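You operate a simulated robot arm through the tools that you are given. There is no shell and no other tool.

You run a simulated robot arm. Do the job below in one go: nothing can be reset, and whatever is moved stays where it is left.

## Task
Tighten the dripping clamp and wipe up with the yellow sponge.
Fine: shut the red lever first; after tightening, water on three seconds without a drip, then shut; sponge back where it lay; other knobs left alone. What is to be rubbed or washed off counts as gone when no trace of it is left.
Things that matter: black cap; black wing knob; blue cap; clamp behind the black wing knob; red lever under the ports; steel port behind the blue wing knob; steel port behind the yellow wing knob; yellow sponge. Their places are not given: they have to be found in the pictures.

Only the result counts: the job must be done as asked and must still hold three seconds after the hand-in. Knocking over, shifting, dropping, spilling or breaking anything else fails it.

## Robot
A 5-joint arm with a two-finger parallel gripper, fixed in place. Base frame: the origin is at the foot of the arm, x ahead of it, y to its left, z up; the work surface is at about z = 860. Readings come in mm, degrees, newtons and seconds.
It reaches about 1134 mm from its shoulder. Its first joint turns from -149.0 to 149.0 degrees. Payload 1.57 kg.
Tool frame: the origin (TCP) lies between the finger pads and is the grasp point; the fingertips stand 30 mm ahead of it; z points along the fingers, y is the line along which they close. The gripper opens to 110 mm. The fingers are 24 mm wide and 12 mm thick; the gripper's body (48 by 112 mm) begins 78 mm behind the TCP.
Orientation is that of the tool frame in the base frame, as a unit quaternion [w, x, y, z]. With the fingers straight down and closing along the base's y, the tool's x points along the base's -x, its y along +y and its z along -z.

## Interface
- The arm moves only by the tool jog_arm. Its argument "motion" is one flat list of numbers, 7 for each row, row after row: the shift along the tool's x, y, z in mm, then the turn, a rotation vector about the tool's x, y, z in degrees, then the finger opening in mm, from 0 to 110. In form: [dx, dy, dz, rx, ry, rz, gripper, dx, dy, dz, rx, ry, rz, gripper, ...]. A call has 1 to 20 rows; each row is the pose to reach, as a shift and turn from the pose commanded when the call began, along the tool's axes at that moment. Rows are played at 5 a second. More than 50 mm and 8.6 degrees between two rows, or a gripper value outside its range, and nothing of the call is played. Where a pose cannot be reached the arm comes as near as it can. A force on the tool above 60 N (or 10 N above the force at the start of the call, whichever is more), or a blocked arm, ends the call early, and 0.2 s more pass. The fingers move at their own pace (about 153 mm/s each) and stop on an object; they squeeze with about 43 N. The grip force told is the motor's: it shows also when the fingers shut on nothing. Time passes only in rows, and 0.2 s behind the last, so rows that repeat a pose let the fingers close. The reply holds the time, the measured pose of the TCP, the force on the tool along the base axes, the opening and the grip force, in the units named above and with some noise, with the torque about the TCP (base axes, N m) and any sound that the robot's microphone picked up, and new pictures: "views" is both (left out), scene, wrist or none.
- Cameras (640 x 400 px; columns grow to the right, rows downward): "scene" is fixed at [220.5, -501.5, 1445.8]; the picture's right is [0.28, -0.96, 0.00], its down [-0.74, -0.22, -0.64] and it looks along [0.61, 0.18, -0.77] (base axes); focal length 250 px, centre (320, 200). "wrist" rides on the gripper at [70, 16, -141] in the tool frame; the picture's right is [-0.23, 0.97, 0.00], its down [-0.86, -0.20, -0.48] and it looks along [-0.47, -0.11, 0.88] (tool axes); focal length 222 px, centre (320, 200).
- lift_body(by): slides the trunk up (or, below 0, down) by that many mm; the arm rides with it, the base frame stays. It gives what a move gives, with no picture.
- probe_pixels(camera, pixels): for up to 12 pixels [column, row] of the newest picture of that camera ("zoom" is the newest enlarged one), the place [x, y, z] in the base frame of the surface seen there, good to about 2 mm. No time passes.
- inspect(camera, box): a new picture of the part [left, top, right, bottom] of that camera's present view, enlarged. No time passes.
- sign_off(): hands the job in; it is judged then, once.

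Open the gripper and draw the arm clear of the work before you hand the job in, unless the task says otherwise.

The tools are called after ">>>" by a JSON object that holds its "fn" and its "kwargs". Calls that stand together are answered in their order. jog_arm: Moves the arm, as the interface text tells. Its arguments: {"type":"object","properties":{"motion":{"type":"array"},"views":{"type":"string","enum":["both","scene","wrist","none"]}},"required":["motion"]} The other tools are called the same way: lift_body (by) slides the trunk up or down; probe_pixels (camera, pixels) gives the place of the surface under pixels of a picture; inspect (camera, box) takes an enlarged picture of a part of a camera's view; sign_off () hands the job in.

At the start:

```text
time: 0.0
position: [757.8, -304.4, 1152.2]
tcp_rot: [0.001, -0.001, 1.0, 0.0]
ft_force: [-0.7, -0.5, -0.3]
wrist_torque: [-0.03, 0.02, -0.01]
width: 109.8
finger_force: 0.1
trunk travel left (down, up): [-885.0, 85.0]
```

scene: 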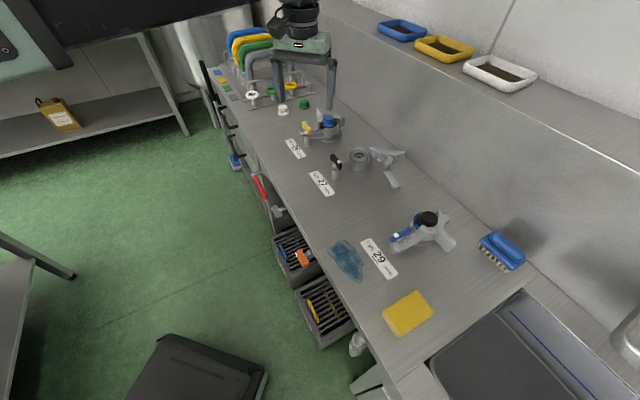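
wrist: 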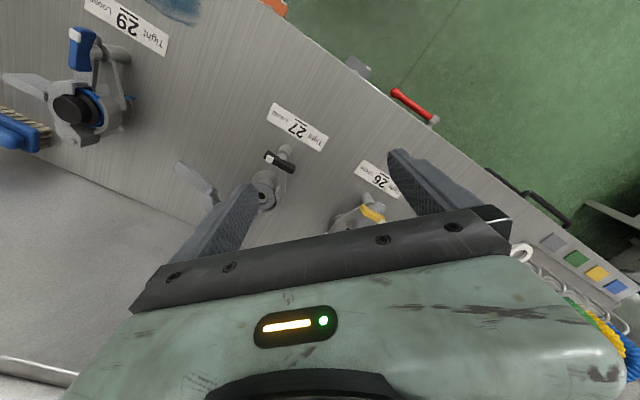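

The scene shows a bench with three port stations (labels 26, 27, 29), a red lever near (260,187), a water puddle near (347,260) and the yellow sponge at (408,313). I enlarge several parts to see the details first.

>>> {"fn": "inspect", "kwargs": {"camera": "scene", "box": [280, 100, 410, 200]}}

>>> {"fn": "inspect", "kwargs": {"camera": "scene", "box": [320, 190, 480, 290]}}

>>> {"fn": "inspect", "kwargs": {"camera": "scene", "box": [220, 140, 340, 220]}}

>>> {"fn": "inspect", "kwargs": {"camera": "wrist", "box": [0, 0, 200, 150]}}

>>> {"fn": "inspect", "kwargs": {"camera": "wrist", "box": [220, 80, 440, 230]}}

```text
4.00 times, centred on (345, 150) of scene
```

zoom: 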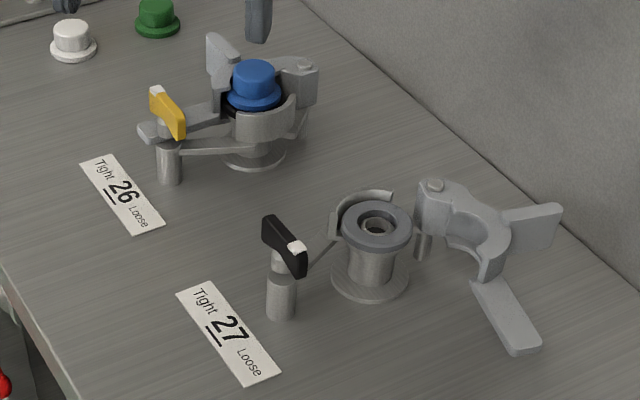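

```text
4.00 times, centred on (400, 240) of scene
```

zoom: 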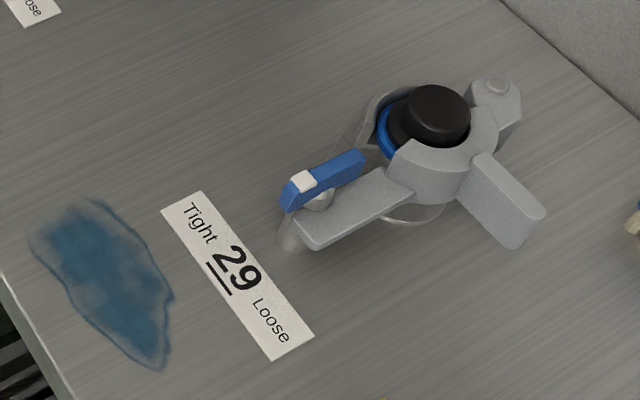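

```text
5.00 times, centred on (280, 180) of scene
```

zoom: 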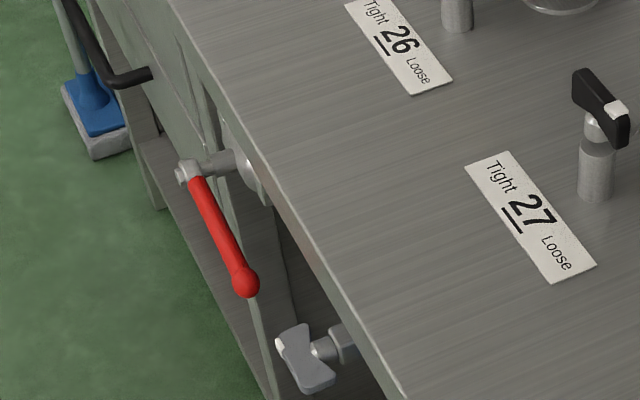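

```text
2.67 times, centred on (100, 75) of wrist
```

zoom: 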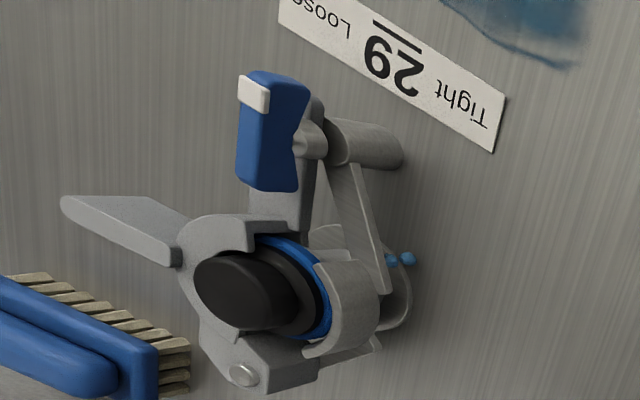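

```text
2.67 times, centred on (330, 155) of wrist
```

zoom: 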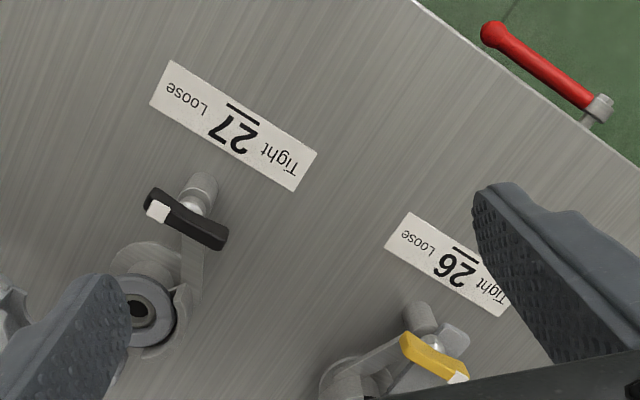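

The blue knob of station 29 (scene about (400,235)) has its white tip midway between Tight and Loose. Knob 26 points to Tight and 27 to Loose, and 27's clamp is open. I probe places to get the 3D layout.

>>> {"fn": "probe_pixels", "kwargs": {"camera": "scene", "pixels": [[396, 236], [409, 230], [402, 233], [428, 218], [259, 174], [268, 197], [263, 186], [257, 171], [408, 313], [347, 260], [380, 258], [360, 240]]}}

>>> {"fn": "inspect", "kwargs": {"camera": "scene", "box": [385, 200, 433, 260]}}

>>> {"fn": "inspect", "kwargs": {"camera": "scene", "box": [245, 160, 293, 220]}}

>>> {"fn": "inspect", "kwargs": {"camera": "scene", "box": [330, 230, 450, 350]}}

```text
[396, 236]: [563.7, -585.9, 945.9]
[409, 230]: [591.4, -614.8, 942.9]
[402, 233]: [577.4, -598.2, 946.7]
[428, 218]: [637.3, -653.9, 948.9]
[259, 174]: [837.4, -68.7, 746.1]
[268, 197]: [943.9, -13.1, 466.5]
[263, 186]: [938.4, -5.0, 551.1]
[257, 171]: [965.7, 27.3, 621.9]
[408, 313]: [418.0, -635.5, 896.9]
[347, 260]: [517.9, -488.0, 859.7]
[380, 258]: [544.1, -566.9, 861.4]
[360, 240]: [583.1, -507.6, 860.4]
```

```text
6.67 times, centred on (409, 230) of scene
```

zoom: 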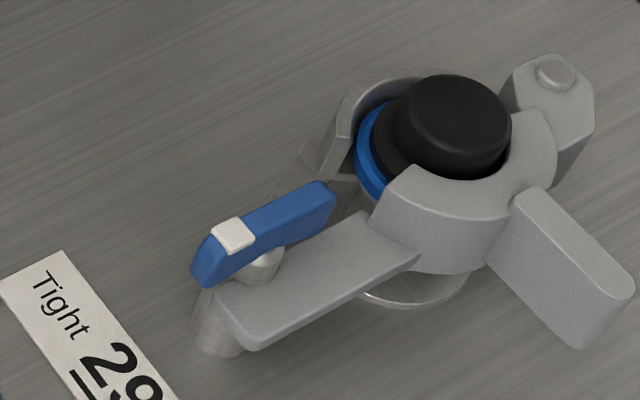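

```text
6.67 times, centred on (269, 190) of scene
```

zoom: 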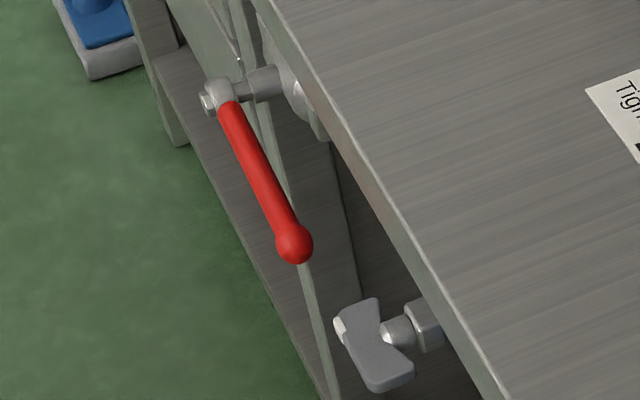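

```text
3.33 times, centred on (390, 290) of scene
```

zoom: 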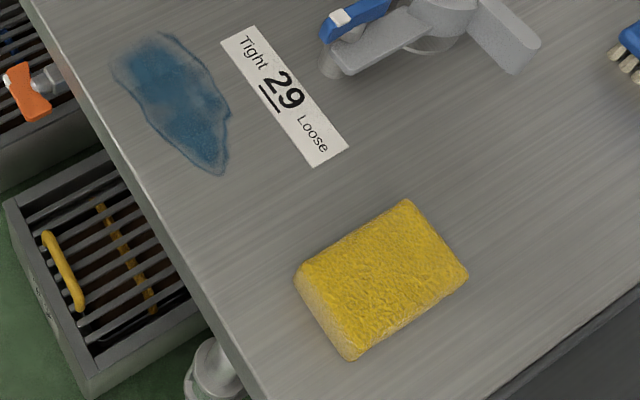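

I probe along the red lever (pivot about (253,175), ball about (265,196)), the gray knob under the bench and the table front edge, using fine pixel positions.

>>> {"fn": "probe_pixels", "kwargs": {"camera": "scene", "pixels": [[254.8, 175], [257, 180], [260, 186], [262.5, 191], [265, 196.3], [252, 175], [257, 173], [260, 172.2], [263, 171.5], [275, 180], [300, 220], [240, 120]]}}

>>> {"fn": "probe_pixels", "kwargs": {"camera": "zoom", "pixels": [[303, 276], [354, 352], [460, 275], [405, 205], [380, 280], [345, 315], [170, 110], [115, 70], [215, 170], [165, 35], [225, 110], [160, 130]]}}

>>> {"fn": "inspect", "kwargs": {"camera": "scene", "box": [225, 150, 345, 300]}}

```text
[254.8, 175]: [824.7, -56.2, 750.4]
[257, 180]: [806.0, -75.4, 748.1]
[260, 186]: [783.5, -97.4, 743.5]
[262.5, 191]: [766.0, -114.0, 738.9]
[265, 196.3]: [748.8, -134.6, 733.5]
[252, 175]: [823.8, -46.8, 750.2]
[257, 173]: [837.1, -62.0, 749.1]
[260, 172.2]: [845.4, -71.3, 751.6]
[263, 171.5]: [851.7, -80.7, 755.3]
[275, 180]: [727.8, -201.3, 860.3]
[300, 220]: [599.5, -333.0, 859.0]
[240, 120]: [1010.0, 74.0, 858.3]
```

```text
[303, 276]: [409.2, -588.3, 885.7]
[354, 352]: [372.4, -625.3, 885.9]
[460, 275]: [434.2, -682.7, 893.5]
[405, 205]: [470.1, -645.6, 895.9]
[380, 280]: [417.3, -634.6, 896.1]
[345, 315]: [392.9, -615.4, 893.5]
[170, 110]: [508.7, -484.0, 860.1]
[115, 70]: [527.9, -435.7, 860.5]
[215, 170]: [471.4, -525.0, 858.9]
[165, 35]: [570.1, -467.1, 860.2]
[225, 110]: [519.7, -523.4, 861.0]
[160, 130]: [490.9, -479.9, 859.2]
```

```text
2.67 times, centred on (285, 225) of scene
```

zoom: 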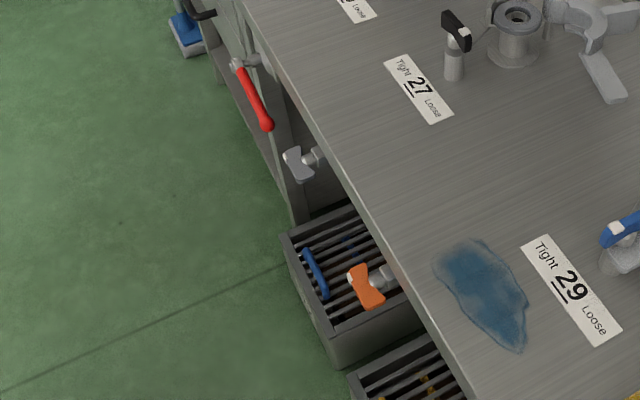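

The bench front edge runs along about (0.71,0.70), and the red lever hangs outside it, from the pivot (825,-56,750) to the ball (749,-135,733). I wait in place for a moment to listen for drips and see new pictures.

>>> {"fn": "jog_arm", "kwargs": {"motion": [0, 0, 0, 0, 0, 0, 110, 0, 0, 0, 0, 0, 0, 110, 0, 0, 0, 0, 0, 0, 110, 0, 0, 0, 0, 0, 0, 110, 0, 0, 0, 0, 0, 0, 110], "views": "both"}}

```text
time: 1.2
position: [757.2, -305.1, 1151.2]
tcp_rot: [0.0, 0.0, 1.0, 0.0]
ft_force: [0.3, 0.0, 0.1]
wrist_torque: [0.0, 0.0, 0.01]
width: 109.8
finger_force: 0.1
trunk travel left (down, up): [-885.0, 85.0]
```

scene: 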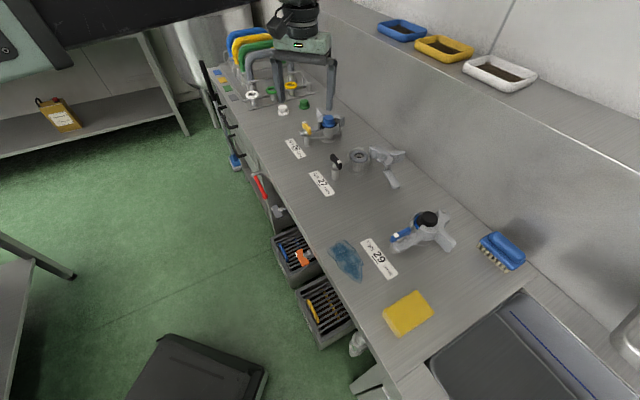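
wrist: 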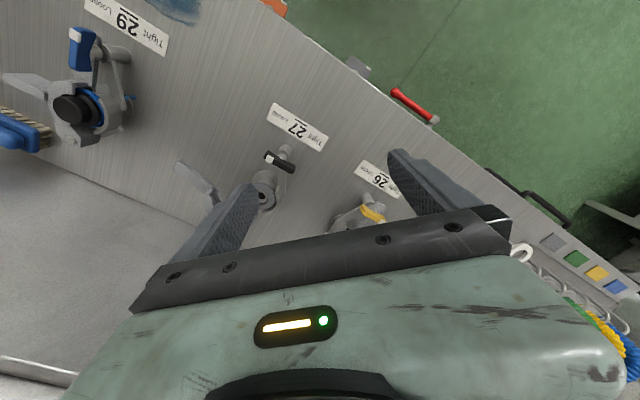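

No sound was reported. I enlarge the wrist view at station 29 (about (90,90)) and the red lever (about (412,103)) to look for drips and the lever's make-up.

>>> {"fn": "inspect", "kwargs": {"camera": "wrist", "box": [40, 50, 150, 150]}}

>>> {"fn": "inspect", "kwargs": {"camera": "wrist", "box": [340, 50, 480, 140]}}

>>> {"fn": "inspect", "kwargs": {"camera": "wrist", "box": [240, 130, 400, 240]}}

>>> {"fn": "inspect", "kwargs": {"camera": "scene", "box": [290, 100, 410, 195]}}

```text
4.00 times, centred on (95, 100) of wrist
```

zoom: 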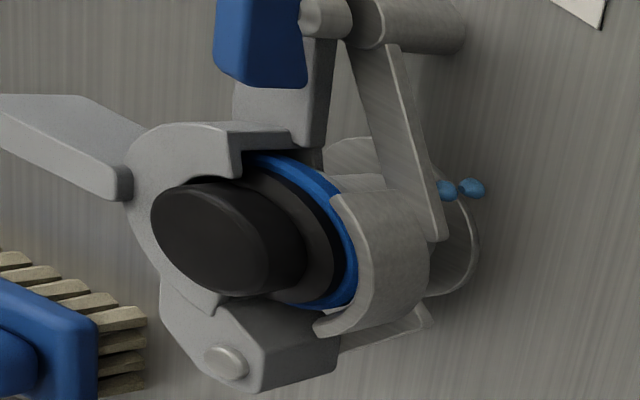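

```text
4.44 times, centred on (410, 95) of wrist
```

zoom: 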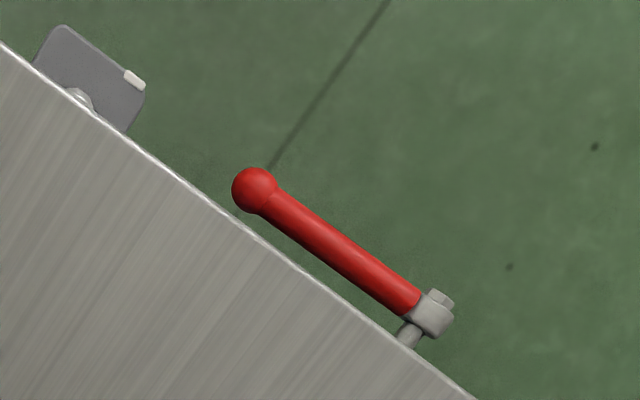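

```text
3.64 times, centred on (320, 185) of wrist
```

zoom: 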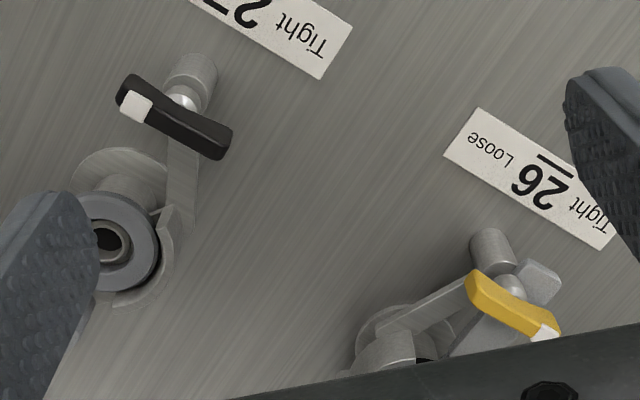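

```text
4.21 times, centred on (350, 148) of scene
```

zoom: 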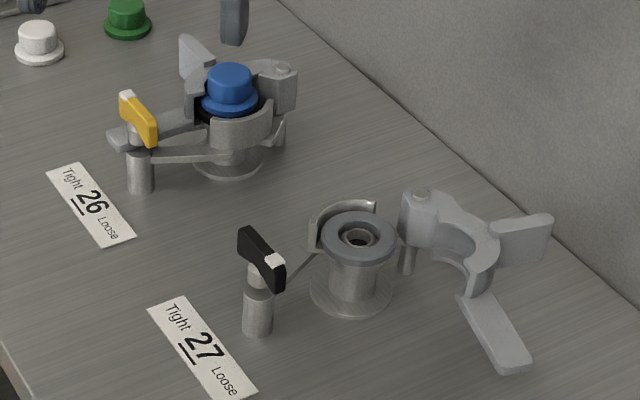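

Blue drops show at station 29's port (wrist about (127,97) and (133,97)), so 29 with the blue wing knob is the dripping one. I probe its knob, drops and post in the wrist view.

>>> {"fn": "probe_pixels", "kwargs": {"camera": "wrist", "pixels": [[126.7, 97.5], [133, 97], [73, 33], [82, 50], [90, 66], [97, 54], [105, 55], [120, 56], [75, 110], [60, 75], [80, 78], [20, 80]]}}

>>> {"fn": "probe_pixels", "kwargs": {"camera": "scene", "pixels": [[395.5, 235], [398, 238.5], [407, 230.5], [411, 232], [394, 241], [393, 250], [402, 246], [415, 240], [446, 242], [430, 217], [447, 211], [417, 214]]}}

>>> {"fn": "inspect", "kwargs": {"camera": "wrist", "box": [50, 0, 150, 65]}}

```text
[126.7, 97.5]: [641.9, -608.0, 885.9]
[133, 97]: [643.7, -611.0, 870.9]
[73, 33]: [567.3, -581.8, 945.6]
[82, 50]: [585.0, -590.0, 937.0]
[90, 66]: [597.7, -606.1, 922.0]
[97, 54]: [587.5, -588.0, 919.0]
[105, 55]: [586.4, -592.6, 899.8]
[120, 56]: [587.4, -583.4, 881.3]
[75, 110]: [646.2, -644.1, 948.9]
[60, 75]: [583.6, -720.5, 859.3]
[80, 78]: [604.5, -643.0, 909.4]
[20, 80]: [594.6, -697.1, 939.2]
```

```text
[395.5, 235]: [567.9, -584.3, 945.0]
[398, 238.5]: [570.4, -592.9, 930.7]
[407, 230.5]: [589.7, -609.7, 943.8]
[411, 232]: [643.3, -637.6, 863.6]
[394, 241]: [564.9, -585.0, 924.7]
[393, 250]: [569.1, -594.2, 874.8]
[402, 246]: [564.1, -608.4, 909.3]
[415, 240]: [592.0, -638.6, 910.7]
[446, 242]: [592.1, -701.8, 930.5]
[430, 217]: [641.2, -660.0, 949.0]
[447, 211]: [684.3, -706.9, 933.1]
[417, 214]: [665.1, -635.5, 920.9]
```

```text
6.15 times, centred on (100, 32) of wrist
```

zoom: 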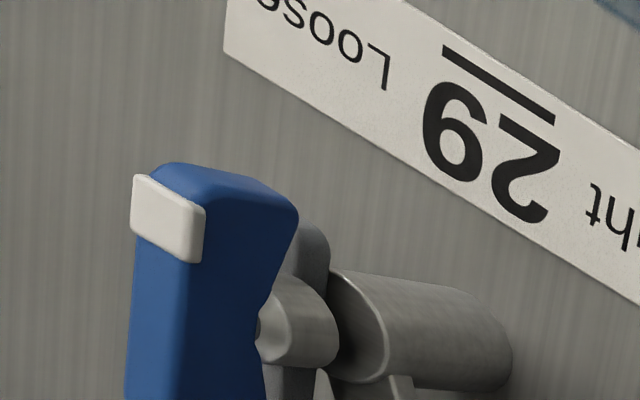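

The blue knob's top is near (578,-598,946) with its white tip pointing out toward the front. Before acting I look at the red lever from the front: I move sideways over the floor, then descend with the tool tilted outward 45°.

>>> {"fn": "jog_arm", "kwargs": {"motion": [25.4, 29.8, 0, 0, 0, 0, 60, 50.8, 59.5, 0, 0, 0, 0, 20, 76, 89, 0, 0, 0, 0, 0, 101.5, 119, 0, 0, 0, 0, 0, 127, 149, 0, 0, 0, 0, 0, 152, 178.5, 0, 0, 0, 0, 0, 177.6, 208, 0, 0, 0, 0, 0, 203, 238, 0, 0, 0, 0, 0, 203, 238, 43, 0.34, -5.62, 0.82, 0, 203, 238, 86, 0.68, -11.24, 1.64, 0, 203, 238, 129, 1.02, -16.86, 2.45, 0, 203, 238, 172, 1.36, -22.48, 3.27, 0, 203, 238, 215, 1.69, -28.1, 4.09, 0, 203, 238, 258, 2.03, -33.72, 4.9, 0, 203, 238, 301, 2.37, -39.34, 5.72, 0, 203, 238, 344, 2.71, -44.96, 6.54, 0], "views": "both"}}

```text
time: 4.6
position: [736.3, -84.6, 1219.9]
tcp_rot: [0.38, 0.056, 0.923, -0.024]
ft_force: [1.1, 0.9, 0.5]
wrist_torque: [0.03, 0.01, -0.03]
width: 0.0
finger_force: 21.0
out of reach, approached as far as the arm can: row 8, 9, 10, 11, 12, 13, 14, 15, 16
trunk travel left (down, up): [-885.0, 85.0]
```

scene: 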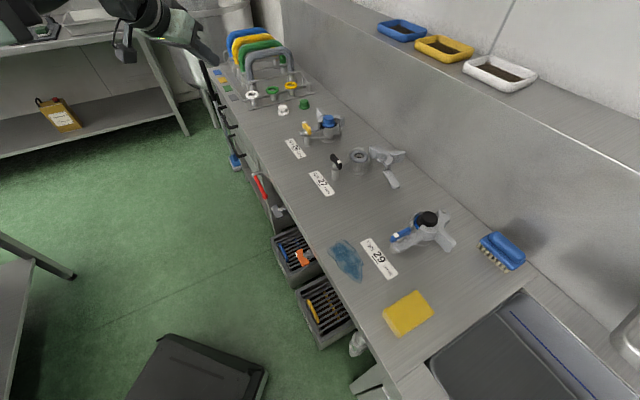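
wrist: 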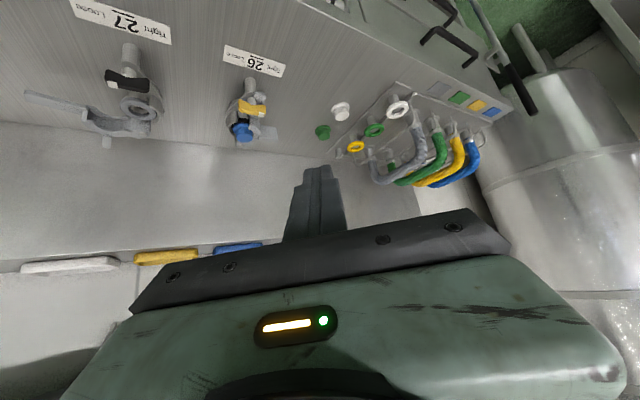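

The arm cannot fold that far in at this trunk height; it now sits at (736,-85,1220) tilted 45°. I send a still row to learn whether the commanded pose stayed at the unreachable target or at the actual pose.

>>> {"fn": "jog_arm", "kwargs": {"motion": [0, 0, 0, 0, 0, 0, 0], "views": "none"}}

```text
time: 5.0
position: [736.7, -82.0, 1221.5]
tcp_rot: [0.38, 0.056, 0.923, -0.023]
ft_force: [0.8, 0.0, -0.4]
wrist_torque: [-0.03, 0.01, -0.01]
width: 0.1
finger_force: 21.7
trunk travel left (down, up): [-885.0, 85.0]
```

The commanded pose follows the actual one. I untilt the tool in place, then move out to the floor side in front of the lever with the camera turned toward the bench.

>>> {"fn": "jog_arm", "kwargs": {"motion": [0, 0, 0, 0, 7.5, 0, 0, 0, 0, 0, 0, 15, 0, 0, 0, 0, 0, 0, 22.5, 0, 0, 0, 0, 0, 0, 30, 0, 0, 0, 0, 0, 0, 37.5, 0, 0, 0, 0, 0, 0, 45, 0, 0], "views": "none"}}

```text
time: 6.4
position: [731.1, -88.5, 1151.2]
tcp_rot: [0.0, 0.06, 0.998, 0.0]
ft_force: [-0.2, -0.2, -0.1]
wrist_torque: [0.02, 0.01, 0.0]
width: 0.0
finger_force: 21.9
out of reach, approached as far as the arm can: row 1, 2, 3, 4, 5, 6
trunk travel left (down, up): [-885.0, 85.0]
```

Tool is upright at (731,-89,1151). Next I move to about (590,125,1130) over the floor and spin so the camera faces the bench front.

>>> {"fn": "jog_arm", "kwargs": {"motion": [24, 28, 3, 0, 0, 5.4, 0, 47, 56, 6, 0, 0, 10.9, 0, 71, 84, 9, 0, 0, 16.3, 0, 95, 111, 12, 0, 0, 21.8, 0, 118, 139, 15, 0, 0, 27.2, 0, 142, 167, 18, 0, 0, 32.7, 0, 165.6, 195, 21, 0, 0, 38.1, 0], "views": "none"}}

```text
time: 8.0
position: [587.0, 126.5, 1151.6]
tcp_rot: [0.0, 0.383, 0.924, 0.0]
ft_force: [0.0, -0.6, 0.2]
wrist_torque: [-0.01, -0.02, -0.04]
width: 0.0
finger_force: 21.8
out of reach, approached as far as the arm can: row 2, 3, 4, 5, 6, 7
trunk travel left (down, up): [-885.0, 85.0]
```

The height stayed at 1151.6 although I asked for 1130, so height may come only from the trunk. I test with a small upward and downward row.

>>> {"fn": "jog_arm", "kwargs": {"motion": [0, 0, -20, 0, 0, 0, 0], "views": "none"}}

>>> {"fn": "jog_arm", "kwargs": {"motion": [0, 0, 20, 0, 0, 0, 0], "views": "none"}}

>>> {"fn": "lift_body", "kwargs": {"by": -50}}

```text
time: 8.4
position: [587.7, 125.1, 1151.5]
tcp_rot: [0.0, 0.383, 0.924, 0.0]
ft_force: [0.4, 0.3, 0.7]
wrist_torque: [0.0, -0.03, 0.02]
width: 0.0
finger_force: 21.0
out of reach, approached as far as the arm can: row 1
trunk travel left (down, up): [-885.0, 85.0]
```

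```text
time: 8.8
position: [588.5, 124.4, 1153.9]
tcp_rot: [0.0, 0.383, 0.924, 0.0]
ft_force: [-0.6, 0.9, 0.1]
wrist_torque: [-0.03, 0.02, -0.01]
width: 0.0
finger_force: 21.3
out of reach, approached as far as the arm can: row 1
trunk travel left (down, up): [-885.0, 85.0]
```

```text
time: 9.7
position: [587.9, 124.3, 1102.2]
tcp_rot: [-0.001, 0.383, 0.924, 0.0]
ft_force: [0.0, 0.1, -0.1]
wrist_torque: [0.01, -0.04, 0.0]
width: 0.2
finger_force: 21.0
trunk travel left (down, up): [-835.0, 135.0]
```

Height indeed comes only from the trunk. I lower it by 300 mm here over the open floor (TCP would be at z≈802) and then look at the lever with the wrist camera.

>>> {"fn": "lift_body", "kwargs": {"by": -300}}

>>> {"fn": "jog_arm", "kwargs": {"motion": [0, 0, 0, 0, 0, 0, 0], "views": "both"}}

```text
time: 12.7
position: [588.6, 125.9, 801.5]
tcp_rot: [0.0, 0.383, 0.924, 0.0]
ft_force: [-0.1, -0.8, 0.1]
wrist_torque: [0.02, 0.04, 0.01]
width: 0.0
finger_force: 21.5
trunk travel left (down, up): [-535.0, 435.0]
```

```text
time: 13.1
position: [589.5, 125.6, 801.8]
tcp_rot: [0.0, 0.382, 0.924, 0.0]
ft_force: [-0.3, 0.0, 0.2]
wrist_torque: [0.0, 0.01, -0.03]
width: 0.0
finger_force: 21.8
trunk travel left (down, up): [-535.0, 435.0]
```

scene: 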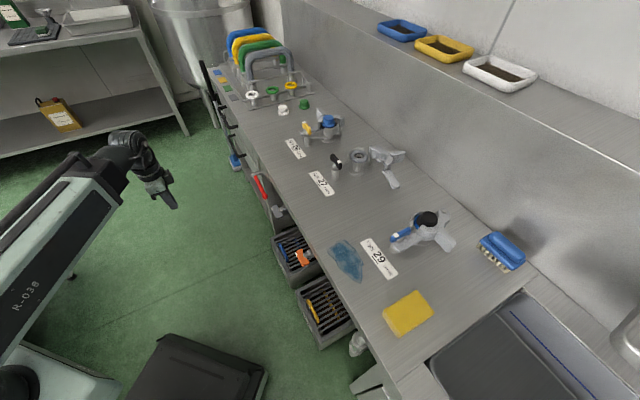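
wrist: 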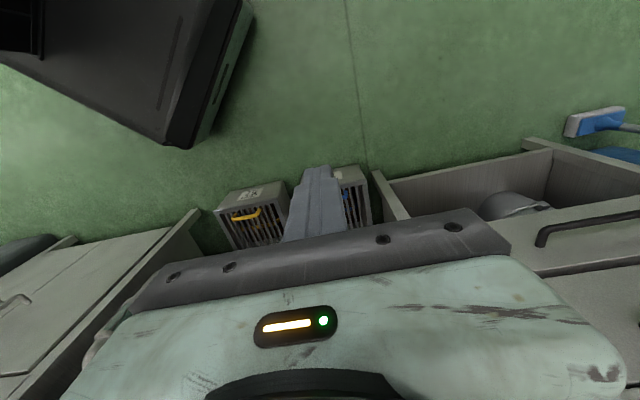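

With x toward the floor the camera sees only the floor. I spin the tool 135° so the camera sits on the bench side and move to (741,0) still over the floor, clear of the lever.

>>> {"fn": "jog_arm", "kwargs": {"motion": [-12, 1, 0, 0, 0, 8.4, 0, -24, 2, 0, 0, 0, 16.9, 0, -37, 4, 0, 0, 0, 25.3, 0, -49, 5, 0, 0, 0, 33.7, 0, -61, 6, 0, 0, 0, 42.2, 0, -73, 7, 0, 0, 0, 50.6, 0, -86, 8, 0, 0, 0, 59, 0, -98, 9.5, 0, 0, 0, 67.5, 0, -110, 11, 0, 0, 0, 75.9, 0, -122, 12, 0, 0, 0, 84.3, 0, -135, 13, 0, 0, 0, 92.8, 0, -147, 14, 0, 0, 0, 101.2, 0, -159, 15.5, 0, 0, 0, 109.6, 0, -171, 16.5, 0, 0, 0, 118.1, 0, -184, 18, 0, 0, 0, 126.5, 0, -196, 19, 0, 0, 0, 134.9, 0], "views": "wrist"}}

```text
time: 16.5
position: [734.7, -8.6, 802.0]
tcp_rot: [-0.003, 0.998, 0.056, 0.001]
ft_force: [-0.3, 0.6, -0.5]
wrist_torque: [-0.02, -0.02, -0.01]
width: 0.1
finger_force: 21.3
out of reach, approached as far as the arm can: row 16
trunk travel left (down, up): [-535.0, 435.0]
```

wrist: 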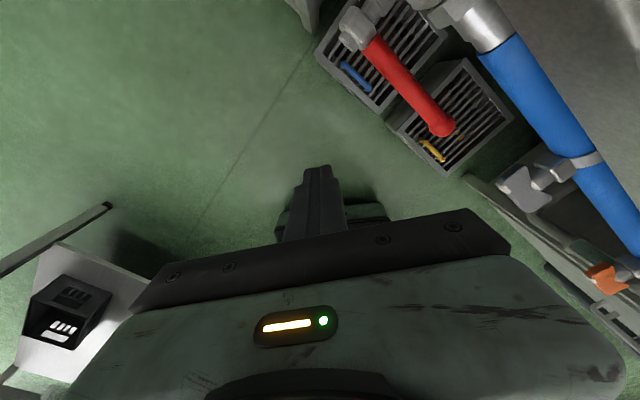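

Now I see a blue pipe running along the bench behind the lever, with the red lever nearly parallel to it (so it is open). I enlarge the top right of the wrist picture and probe the lever.

>>> {"fn": "inspect", "kwargs": {"camera": "wrist", "box": [310, 0, 550, 150]}}

>>> {"fn": "probe_pixels", "kwargs": {"camera": "wrist", "pixels": [[375, 45], [400, 80], [425, 110], [442, 128], [352, 28], [378, 10], [480, 25], [520, 85], [560, 140], [530, 190], [605, 280], [610, 90]]}}

```text
2.67 times, centred on (430, 75) of wrist
```

zoom: 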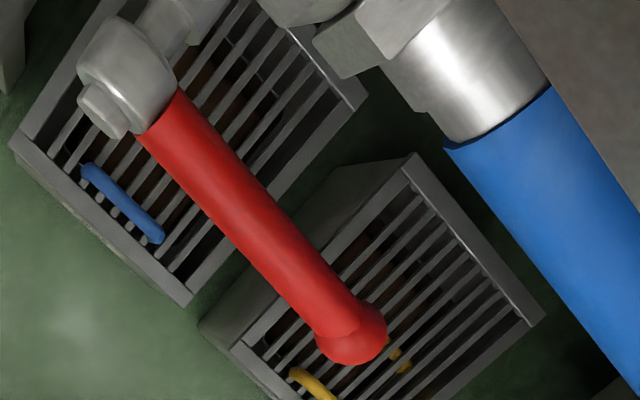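

```text
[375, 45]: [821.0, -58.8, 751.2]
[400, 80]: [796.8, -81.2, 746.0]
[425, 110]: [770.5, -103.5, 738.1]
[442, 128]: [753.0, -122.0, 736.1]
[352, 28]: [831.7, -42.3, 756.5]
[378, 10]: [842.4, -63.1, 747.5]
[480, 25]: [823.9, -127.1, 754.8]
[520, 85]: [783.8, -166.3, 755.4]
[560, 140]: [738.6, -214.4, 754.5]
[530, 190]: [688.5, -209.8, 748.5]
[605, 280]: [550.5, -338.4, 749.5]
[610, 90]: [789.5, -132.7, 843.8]
```

The lever lies parallel to the pipe (open); shut will be swinging it down 90°. I spin the tool back so its narrow body side faces the bench edge, and place the closed fingertips above the lever near (769,-104), tip z≈772, clear of everything.

>>> {"fn": "jog_arm", "kwargs": {"motion": [0, 0, 0, 0, 0, -8, 0, 0, 0, 0, 0, 0, -16, 0, 0, 0, 0, 0, 0, -24, 0, 0, 0, 0, 0, 0, -32, 0, 0, 0, 0, 0, 0, -40, 0, 0, 0, 0, 0, 0, -48, 0, 0, 0, 0, 0, 0, -56, 0, 0, 0, 0, 0, 0, -64, 0, 0, 0, 0, 0, 0, -72, 0, 0, 0, 0, 0, 0, -80, 0, 0, 0, 0, 0, 0, -88, 0, 0, 0, 0, 0, 0, -96, 0, 6, 25, 0, 0, 0, -104, 0, 12, 50, 0, 0, 0, -112, 0, 18, 75, 0, 0, 0, -120, 0, 23.1, 98.5, 0, 0, 0, -128.5, 0, 23.1, 98.5, 0, 0, 0, -128.5, 0], "views": "both"}}

```text
time: 20.1
position: [769.8, -105.2, 800.4]
tcp_rot: [-0.001, 0.381, 0.925, 0.002]
ft_force: [-0.5, -0.6, 0.1]
wrist_torque: [-0.02, -0.01, -0.03]
width: 0.0
finger_force: 20.5
trunk travel left (down, up): [-535.0, 435.0]
```

scene: 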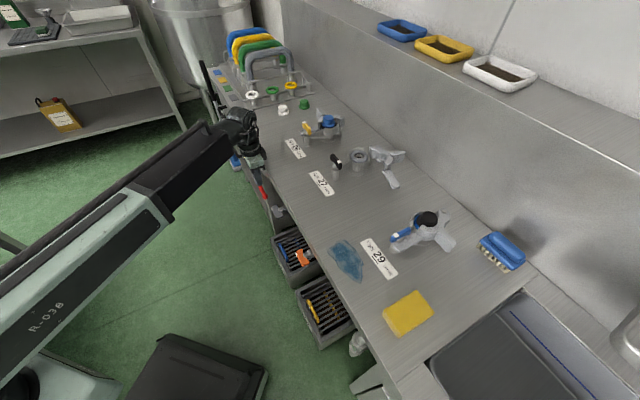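
wrist: 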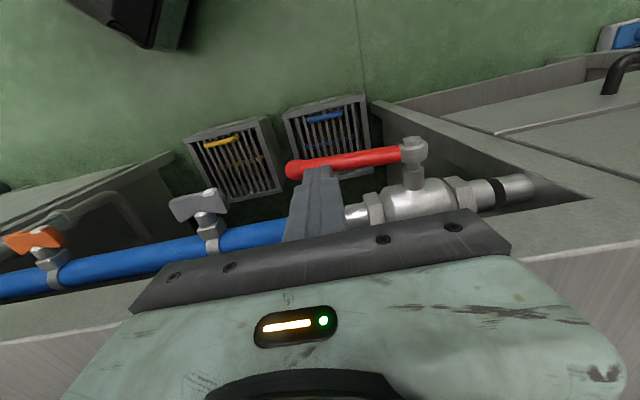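

The wrist view shows a ball valve on the pipe with the red lever (290-420, row 155-170) lying along it, and my closed fingers right above it. I lower the trunk in small steps to press the lever down, watching the force.

>>> {"fn": "lift_body", "kwargs": {"by": -28}}

>>> {"fn": "lift_body", "kwargs": {"by": -12}}

>>> {"fn": "inspect", "kwargs": {"camera": "wrist", "box": [240, 100, 480, 250]}}

```text
time: 20.8
position: [770.9, -105.0, 777.7]
tcp_rot: [0.006, 0.381, 0.925, 0.002]
ft_force: [-4.0, 1.2, 34.4]
wrist_torque: [-1.28, -0.77, -0.13]
width: 0.0
finger_force: 21.6
trunk travel left (down, up): [-508.0, 462.0]
stopped: the force on the tool passed its limit at 75 N (the readings are from after the stop); the commanded pose is now the measured one
```

```text
time: 21.1
position: [771.3, -106.4, 778.8]
tcp_rot: [0.008, 0.38, 0.925, 0.001]
ft_force: [-6.7, 2.8, 46.8]
wrist_torque: [-1.82, -0.98, -0.22]
width: 0.0
finger_force: 21.9
trunk travel left (down, up): [-507.0, 463.0]
stopped: the force on the tool passed its limit at 80 N (the readings are from after the stop); the commanded pose is now the measured one
```

```text
2.67 times, centred on (360, 175) of wrist
```

zoom: 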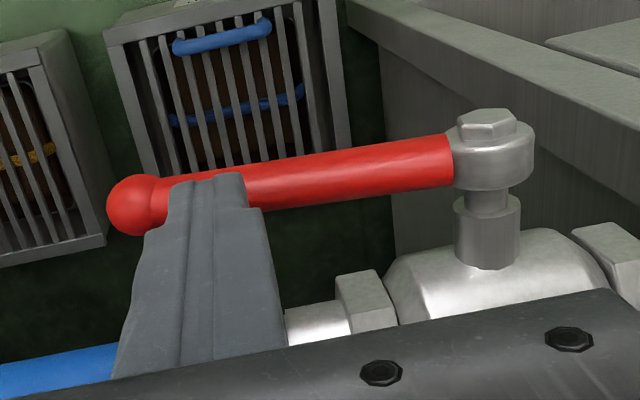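

The lever did not go down under 75–80 N (tip at z≈748), so its lower stop is here and it must shut by swinging up. I raise off it and check the force is gone and the lever unchanged.

>>> {"fn": "lift_body", "kwargs": {"by": 30}}

>>> {"fn": "jog_arm", "kwargs": {"motion": [0, 0, 0, 0, 0, 0, 0], "views": "wrist"}}

```text
time: 21.9
position: [773.1, -105.0, 803.8]
tcp_rot: [0.007, 0.381, 0.925, 0.003]
ft_force: [-0.4, -0.3, 0.1]
wrist_torque: [0.02, 0.01, -0.01]
width: 0.0
finger_force: 21.3
trunk travel left (down, up): [-537.0, 433.0]
```

```text
time: 22.3
position: [774.0, -105.4, 804.0]
tcp_rot: [0.006, 0.38, 0.925, 0.003]
ft_force: [-0.6, -0.1, 0.7]
wrist_torque: [0.03, -0.02, 0.0]
width: 0.0
finger_force: 21.3
trunk travel left (down, up): [-537.0, 433.0]
```

wrist: 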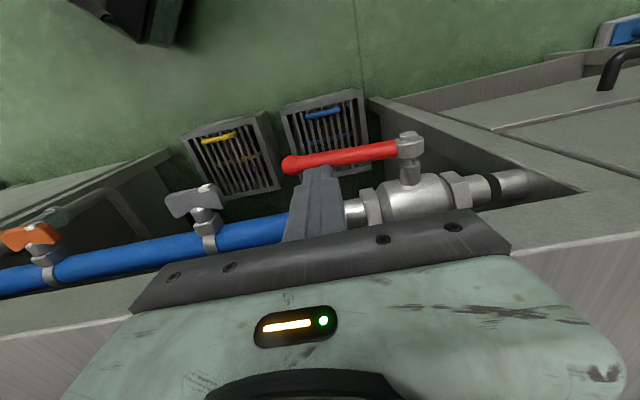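

The lever looks unchanged. I probe points along it and its hub to get the exact angle and pivot.

>>> {"fn": "probe_pixels", "kwargs": {"camera": "wrist", "pixels": [[290, 165], [305, 160], [320, 157], [340, 155], [360, 152], [385, 149], [395, 155], [410, 137], [410, 150], [410, 172], [410, 190], [370, 205]]}}

>>> {"fn": "inspect", "kwargs": {"camera": "wrist", "box": [270, 110, 510, 260]}}

```text
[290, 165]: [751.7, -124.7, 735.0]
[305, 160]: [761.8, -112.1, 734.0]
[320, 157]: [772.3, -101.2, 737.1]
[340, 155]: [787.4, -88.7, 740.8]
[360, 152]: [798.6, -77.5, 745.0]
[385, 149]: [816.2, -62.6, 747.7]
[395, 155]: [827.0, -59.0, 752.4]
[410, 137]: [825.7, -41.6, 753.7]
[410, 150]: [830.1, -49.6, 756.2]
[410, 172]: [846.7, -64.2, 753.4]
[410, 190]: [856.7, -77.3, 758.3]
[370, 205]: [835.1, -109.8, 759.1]
```

```text
2.67 times, centred on (390, 185) of wrist
```

zoom: 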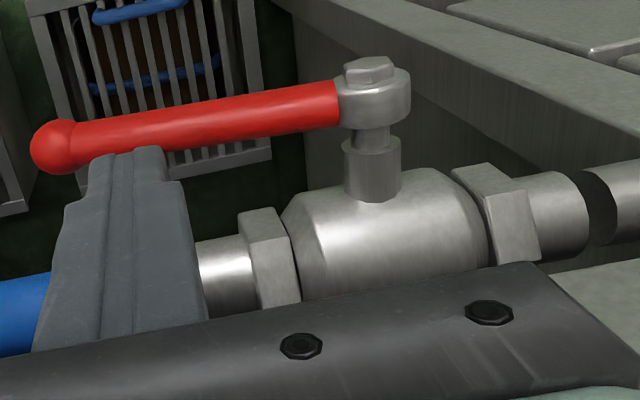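

The pivot is near (e.g.) (845,-63,743) and the lever must be pushed up from below. I back out to the free floor side at azimuth +8°, spinning to the natural roll, so I can then tilt and go low.

>>> {"fn": "jog_arm", "kwargs": {"motion": [23.4, 19.3, 0, 0, 0, -7.57, 0, 46.8, 38.5, 0, 0, 0, -15.1, 0, 70.2, 57.8, 0, 0, 0, -22.7, 0, 93.5, 77, 0, 0, 0, -30.3, 0, 117, 96.3, 0, 0, 0, -37.9, 0, 140.3, 115.5, 0, 0, 0, -45.4, 0, 163.7, 134.8, 0, 0, 0, -53.2, 0], "views": "none"}}

>>> {"fn": "jog_arm", "kwargs": {"motion": [0, 0, -2, 0, -7.5, 0, 0, 0, 0, -7.9, 0, -15, 0, 0, 0, 0, -17.7, 0, -22.5, 0, 0, 0, 0, -31.1, 0, -30, 0, 0, 0, 0, -48, 0, -37.5, 0, 0, 0, 0, -68, 0, -45, 0, 0], "views": "scene"}}

```text
time: 23.9
position: [752.8, 104.8, 803.1]
tcp_rot: [0.006, -0.075, 0.997, -0.001]
ft_force: [-0.3, -0.4, 0.4]
wrist_torque: [0.0, -0.03, -0.01]
width: 0.1
finger_force: 21.3
trunk travel left (down, up): [-537.0, 433.0]
```

```text
time: 25.3
position: [752.1, 105.7, 875.8]
tcp_rot: [0.388, -0.069, 0.919, 0.028]
ft_force: [0.5, -0.6, -0.3]
wrist_torque: [-0.03, 0.03, -0.04]
width: 0.1
finger_force: 21.4
out of reach, approached as far as the arm can: row 5, 6
trunk travel left (down, up): [-537.0, 433.0]
```

scene: 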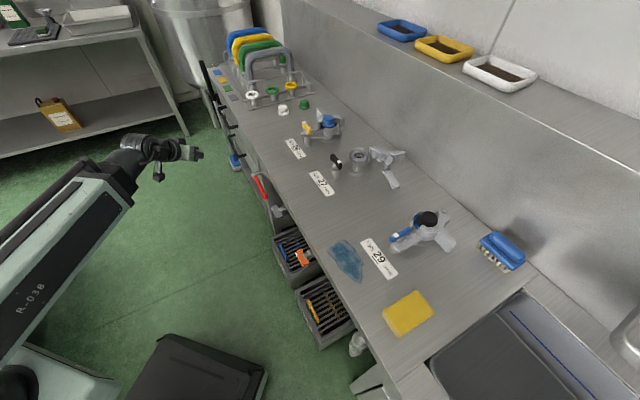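

Tilted about 46° at (752,106,876) over open floor. I lower the trunk 209 mm so the fingertip line passes below the lever.

>>> {"fn": "lift_body", "kwargs": {"by": -209}}

>>> {"fn": "jog_arm", "kwargs": {"motion": [0, 0, 0, 0, 0, 0, 0], "views": "both"}}

```text
time: 27.5
position: [752.2, 104.8, 666.3]
tcp_rot: [0.386, -0.068, 0.92, 0.027]
ft_force: [0.8, 0.0, -0.1]
wrist_torque: [-0.01, 0.0, -0.02]
width: 0.1
finger_force: 20.9
trunk travel left (down, up): [-328.0, 642.0]
```

```text
time: 27.9
position: [751.5, 105.0, 668.7]
tcp_rot: [0.387, -0.07, 0.919, 0.028]
ft_force: [-0.5, 0.1, -0.9]
wrist_torque: [0.01, -0.01, -0.02]
width: 0.0
finger_force: 20.7
trunk travel left (down, up): [-328.0, 642.0]
```

scene: 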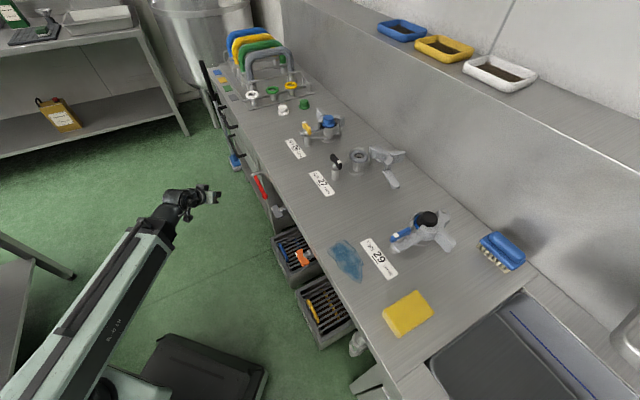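
wrist: 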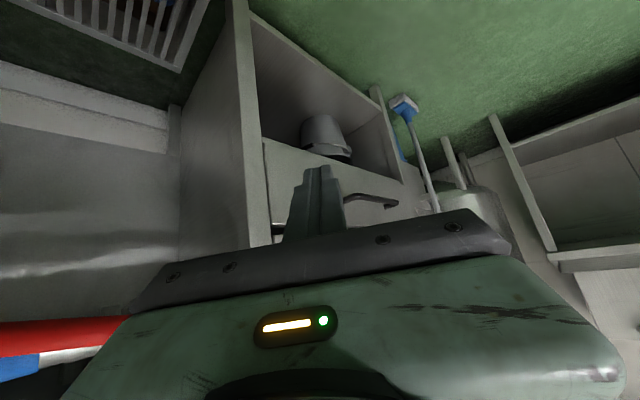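

The way under the lever is free (view is upside down; red lever at lower left). I swing by yaw to azimuth −7.9° so that the closed fingers end beneath the lever, about 25 mm below it.

>>> {"fn": "jog_arm", "kwargs": {"motion": [-1, -34.5, 1, 1.9, 0, 1.85, 0, -0.7, -69.9, 0.7, 3.8, 0, 3.7, 0, 0.8, -105.1, -0.8, 5.7, 0, 5.54, 0, 3.4, -140.4, -3.5, 7.6, 0, 7.39, 0, 7.1, -175.6, -7.4, 9.5, 0, 9.23, 0, 11.6, -210.8, -12, 11.4, 0, 11.08, 0], "views": "both"}}

```text
time: 29.3
position: [767.5, -108.4, 666.7]
tcp_rot: [0.387, 0.059, 0.92, -0.027]
ft_force: [-0.2, 0.2, -0.3]
wrist_torque: [0.01, -0.02, -0.01]
width: 0.0
finger_force: 20.9
trunk travel left (down, up): [-328.0, 642.0]
```

scene: 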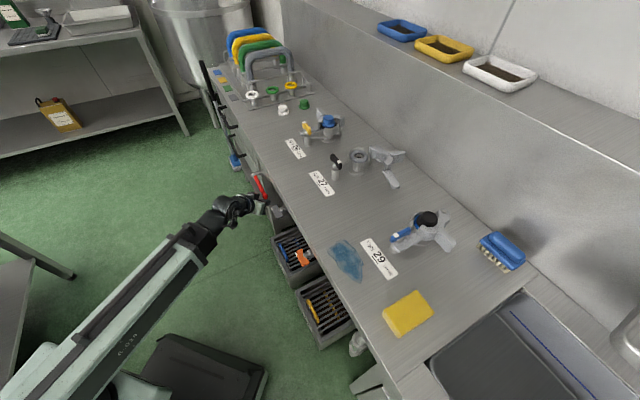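
wrist: 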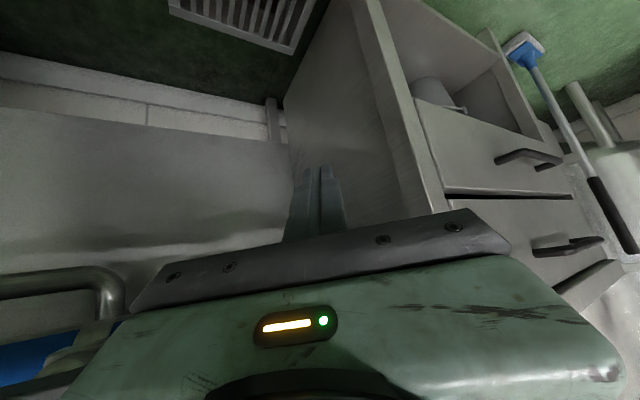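

I'm in place with no contact; I check the position of the hand with respect to the lever in an enlarged scene view.

>>> {"fn": "inspect", "kwargs": {"camera": "scene", "box": [215, 150, 315, 230]}}

```text
5.00 times, centred on (265, 190) of scene
```

zoom: 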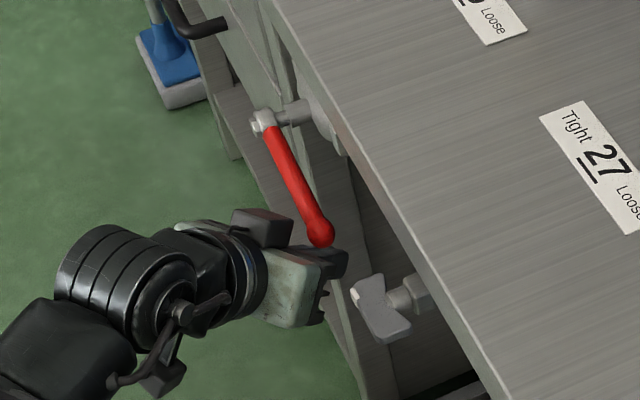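

The hand is under the lever, with the grey knob well to its right. I raise the trunk in small steps, watching force.

>>> {"fn": "lift_body", "kwargs": {"by": 25}}

>>> {"fn": "lift_body", "kwargs": {"by": 12}}

>>> {"fn": "inspect", "kwargs": {"camera": "scene", "box": [215, 150, 315, 230]}}

```text
time: 30.0
position: [767.3, -108.7, 691.5]
tcp_rot: [0.387, 0.059, 0.92, -0.027]
ft_force: [-0.5, -0.6, -0.6]
wrist_torque: [0.02, 0.01, -0.03]
width: 0.0
finger_force: 21.3
trunk travel left (down, up): [-353.0, 617.0]
```

```text
time: 30.6
position: [767.2, -106.4, 703.7]
tcp_rot: [0.387, 0.059, 0.92, -0.027]
ft_force: [-4.6, 3.2, -2.7]
wrist_torque: [-0.06, -0.2, -0.12]
width: 0.0
finger_force: 21.3
trunk travel left (down, up): [-365.0, 605.0]
```

```text
5.00 times, centred on (265, 190) of scene
```

zoom: 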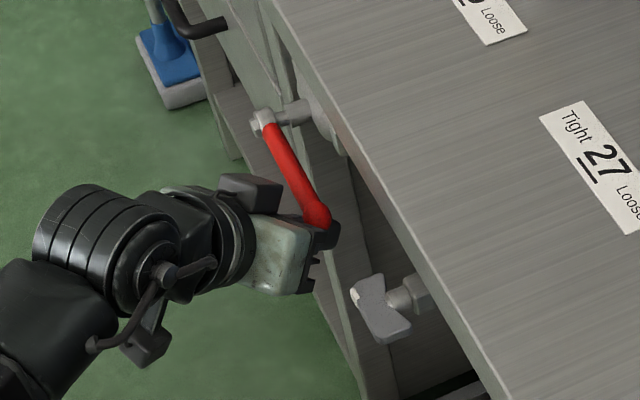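

Light contact (≈6 N) and the ball has already risen (zoom row 230→215), so up is the shutting direction. I go on raising in steps.

>>> {"fn": "lift_body", "kwargs": {"by": 18}}

>>> {"fn": "inspect", "kwargs": {"camera": "scene", "box": [215, 150, 315, 230]}}

>>> {"fn": "lift_body", "kwargs": {"by": 18}}

>>> {"fn": "inspect", "kwargs": {"camera": "scene", "box": [215, 150, 315, 230]}}

```text
time: 31.1
position: [764.9, -103.4, 712.1]
tcp_rot: [0.379, 0.059, 0.923, -0.023]
ft_force: [-7.3, 9.5, -11.3]
wrist_torque: [-0.05, -0.25, -0.21]
width: 0.2
finger_force: 21.1
trunk travel left (down, up): [-377.0, 593.0]
stopped: the force on the tool passed its limit at 73 N (the readings are from after the stop); the commanded pose is now the measured one
```

```text
5.00 times, centred on (265, 190) of scene
```

zoom: 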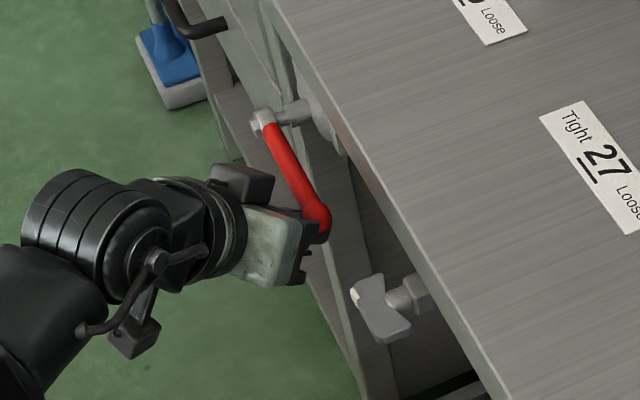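

```text
time: 31.5
position: [761.9, -102.1, 717.7]
tcp_rot: [0.373, 0.058, 0.926, -0.021]
ft_force: [-8.5, 8.7, -7.5]
wrist_torque: [-0.07, -0.21, -0.16]
width: 0.0
finger_force: 21.6
trunk travel left (down, up): [-384.0, 586.0]
stopped: the force on the tool passed its limit at 78 N (the readings are from after the stop); the commanded pose is now the measured one
```

```text
5.00 times, centred on (265, 190) of scene
```

zoom: 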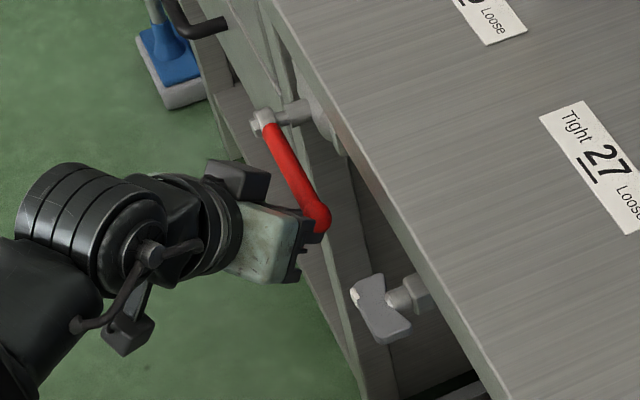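

The lever rose slightly then stayed at zoom (318,213) while the finger slips outward under 73–78 N peaks. I probe the lever's present angle.

>>> {"fn": "probe_pixels", "kwargs": {"camera": "zoom", "pixels": [[272, 133], [285, 160], [298, 185], [312, 205], [320, 215], [262, 122], [290, 112], [325, 235], [300, 225], [240, 185], [265, 230], [290, 255]]}}

>>> {"fn": "inspect", "kwargs": {"camera": "scene", "box": [245, 170, 295, 210]}}

```text
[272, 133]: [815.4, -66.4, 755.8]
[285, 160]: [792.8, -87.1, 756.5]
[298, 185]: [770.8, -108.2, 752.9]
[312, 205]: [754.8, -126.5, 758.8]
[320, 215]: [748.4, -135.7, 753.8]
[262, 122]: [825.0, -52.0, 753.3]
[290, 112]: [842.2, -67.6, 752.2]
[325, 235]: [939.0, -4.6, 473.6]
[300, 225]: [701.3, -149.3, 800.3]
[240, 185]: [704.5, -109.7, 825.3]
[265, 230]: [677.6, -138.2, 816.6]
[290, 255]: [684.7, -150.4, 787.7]
```

```text
10.00 times, centred on (270, 190) of scene
```

zoom: 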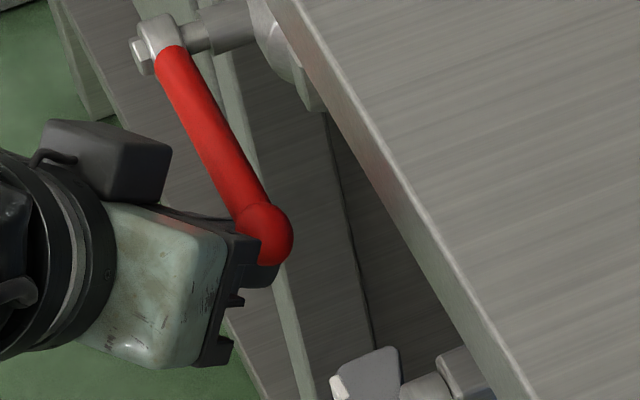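

The lever is now exactly horizontal against its open stop. The earlier downward push had actually hit the bench edge with the hand: the torque put the contact 42 mm toward the bench. So shut is down; I lower the hand off the lever and swing out to the left to go around above it.

>>> {"fn": "lift_body", "kwargs": {"by": -35}}

>>> {"fn": "jog_arm", "kwargs": {"motion": [0.3, 35.3, -0.3, -1.8, 0, -1.87, 0, 3.5, 70, -3.4, -3.6, 0, -3.74, 0, 7.8, 104.3, -7.5, -5.4, 0, -5.6, 0, 13.1, 138.2, -12.6, -7.2, 0, -7.5, 0, 19.6, 171.6, -18.9, -9, 0, -9.4, 0, 27.1, 204.5, -26.1, -10.8, 0, -11.24, 0], "views": "scene"}}

>>> {"fn": "inspect", "kwargs": {"camera": "scene", "box": [215, 150, 315, 230]}}

```text
time: 32.3
position: [760.0, -103.0, 682.8]
tcp_rot: [0.374, 0.059, 0.925, -0.021]
ft_force: [-0.7, 0.2, 0.6]
wrist_torque: [-0.01, -0.02, 0.03]
width: 0.1
finger_force: 21.8
trunk travel left (down, up): [-349.0, 621.0]
```

```text
time: 33.7
position: [748.8, 104.5, 682.5]
tcp_rot: [0.375, -0.066, 0.924, 0.028]
ft_force: [-0.5, -0.3, 0.6]
wrist_torque: [0.03, -0.01, 0.04]
width: 0.3
finger_force: 20.9
trunk travel left (down, up): [-349.0, 621.0]
```

scene: 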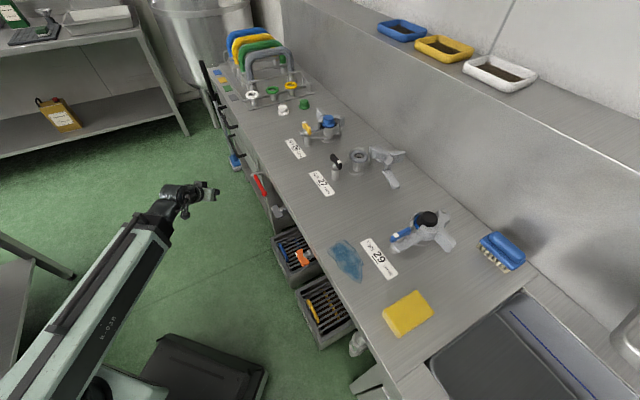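

```text
5.00 times, centred on (265, 190) of scene
```

zoom: 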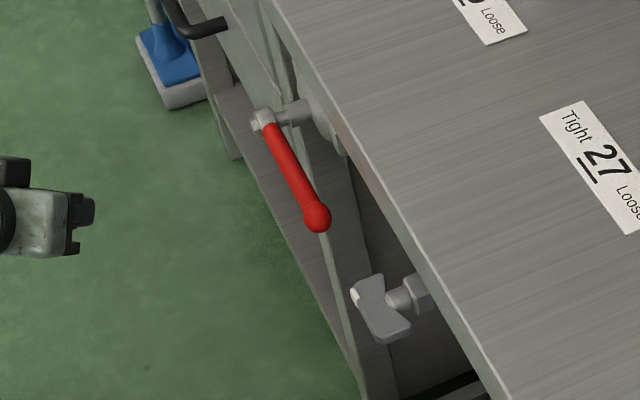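

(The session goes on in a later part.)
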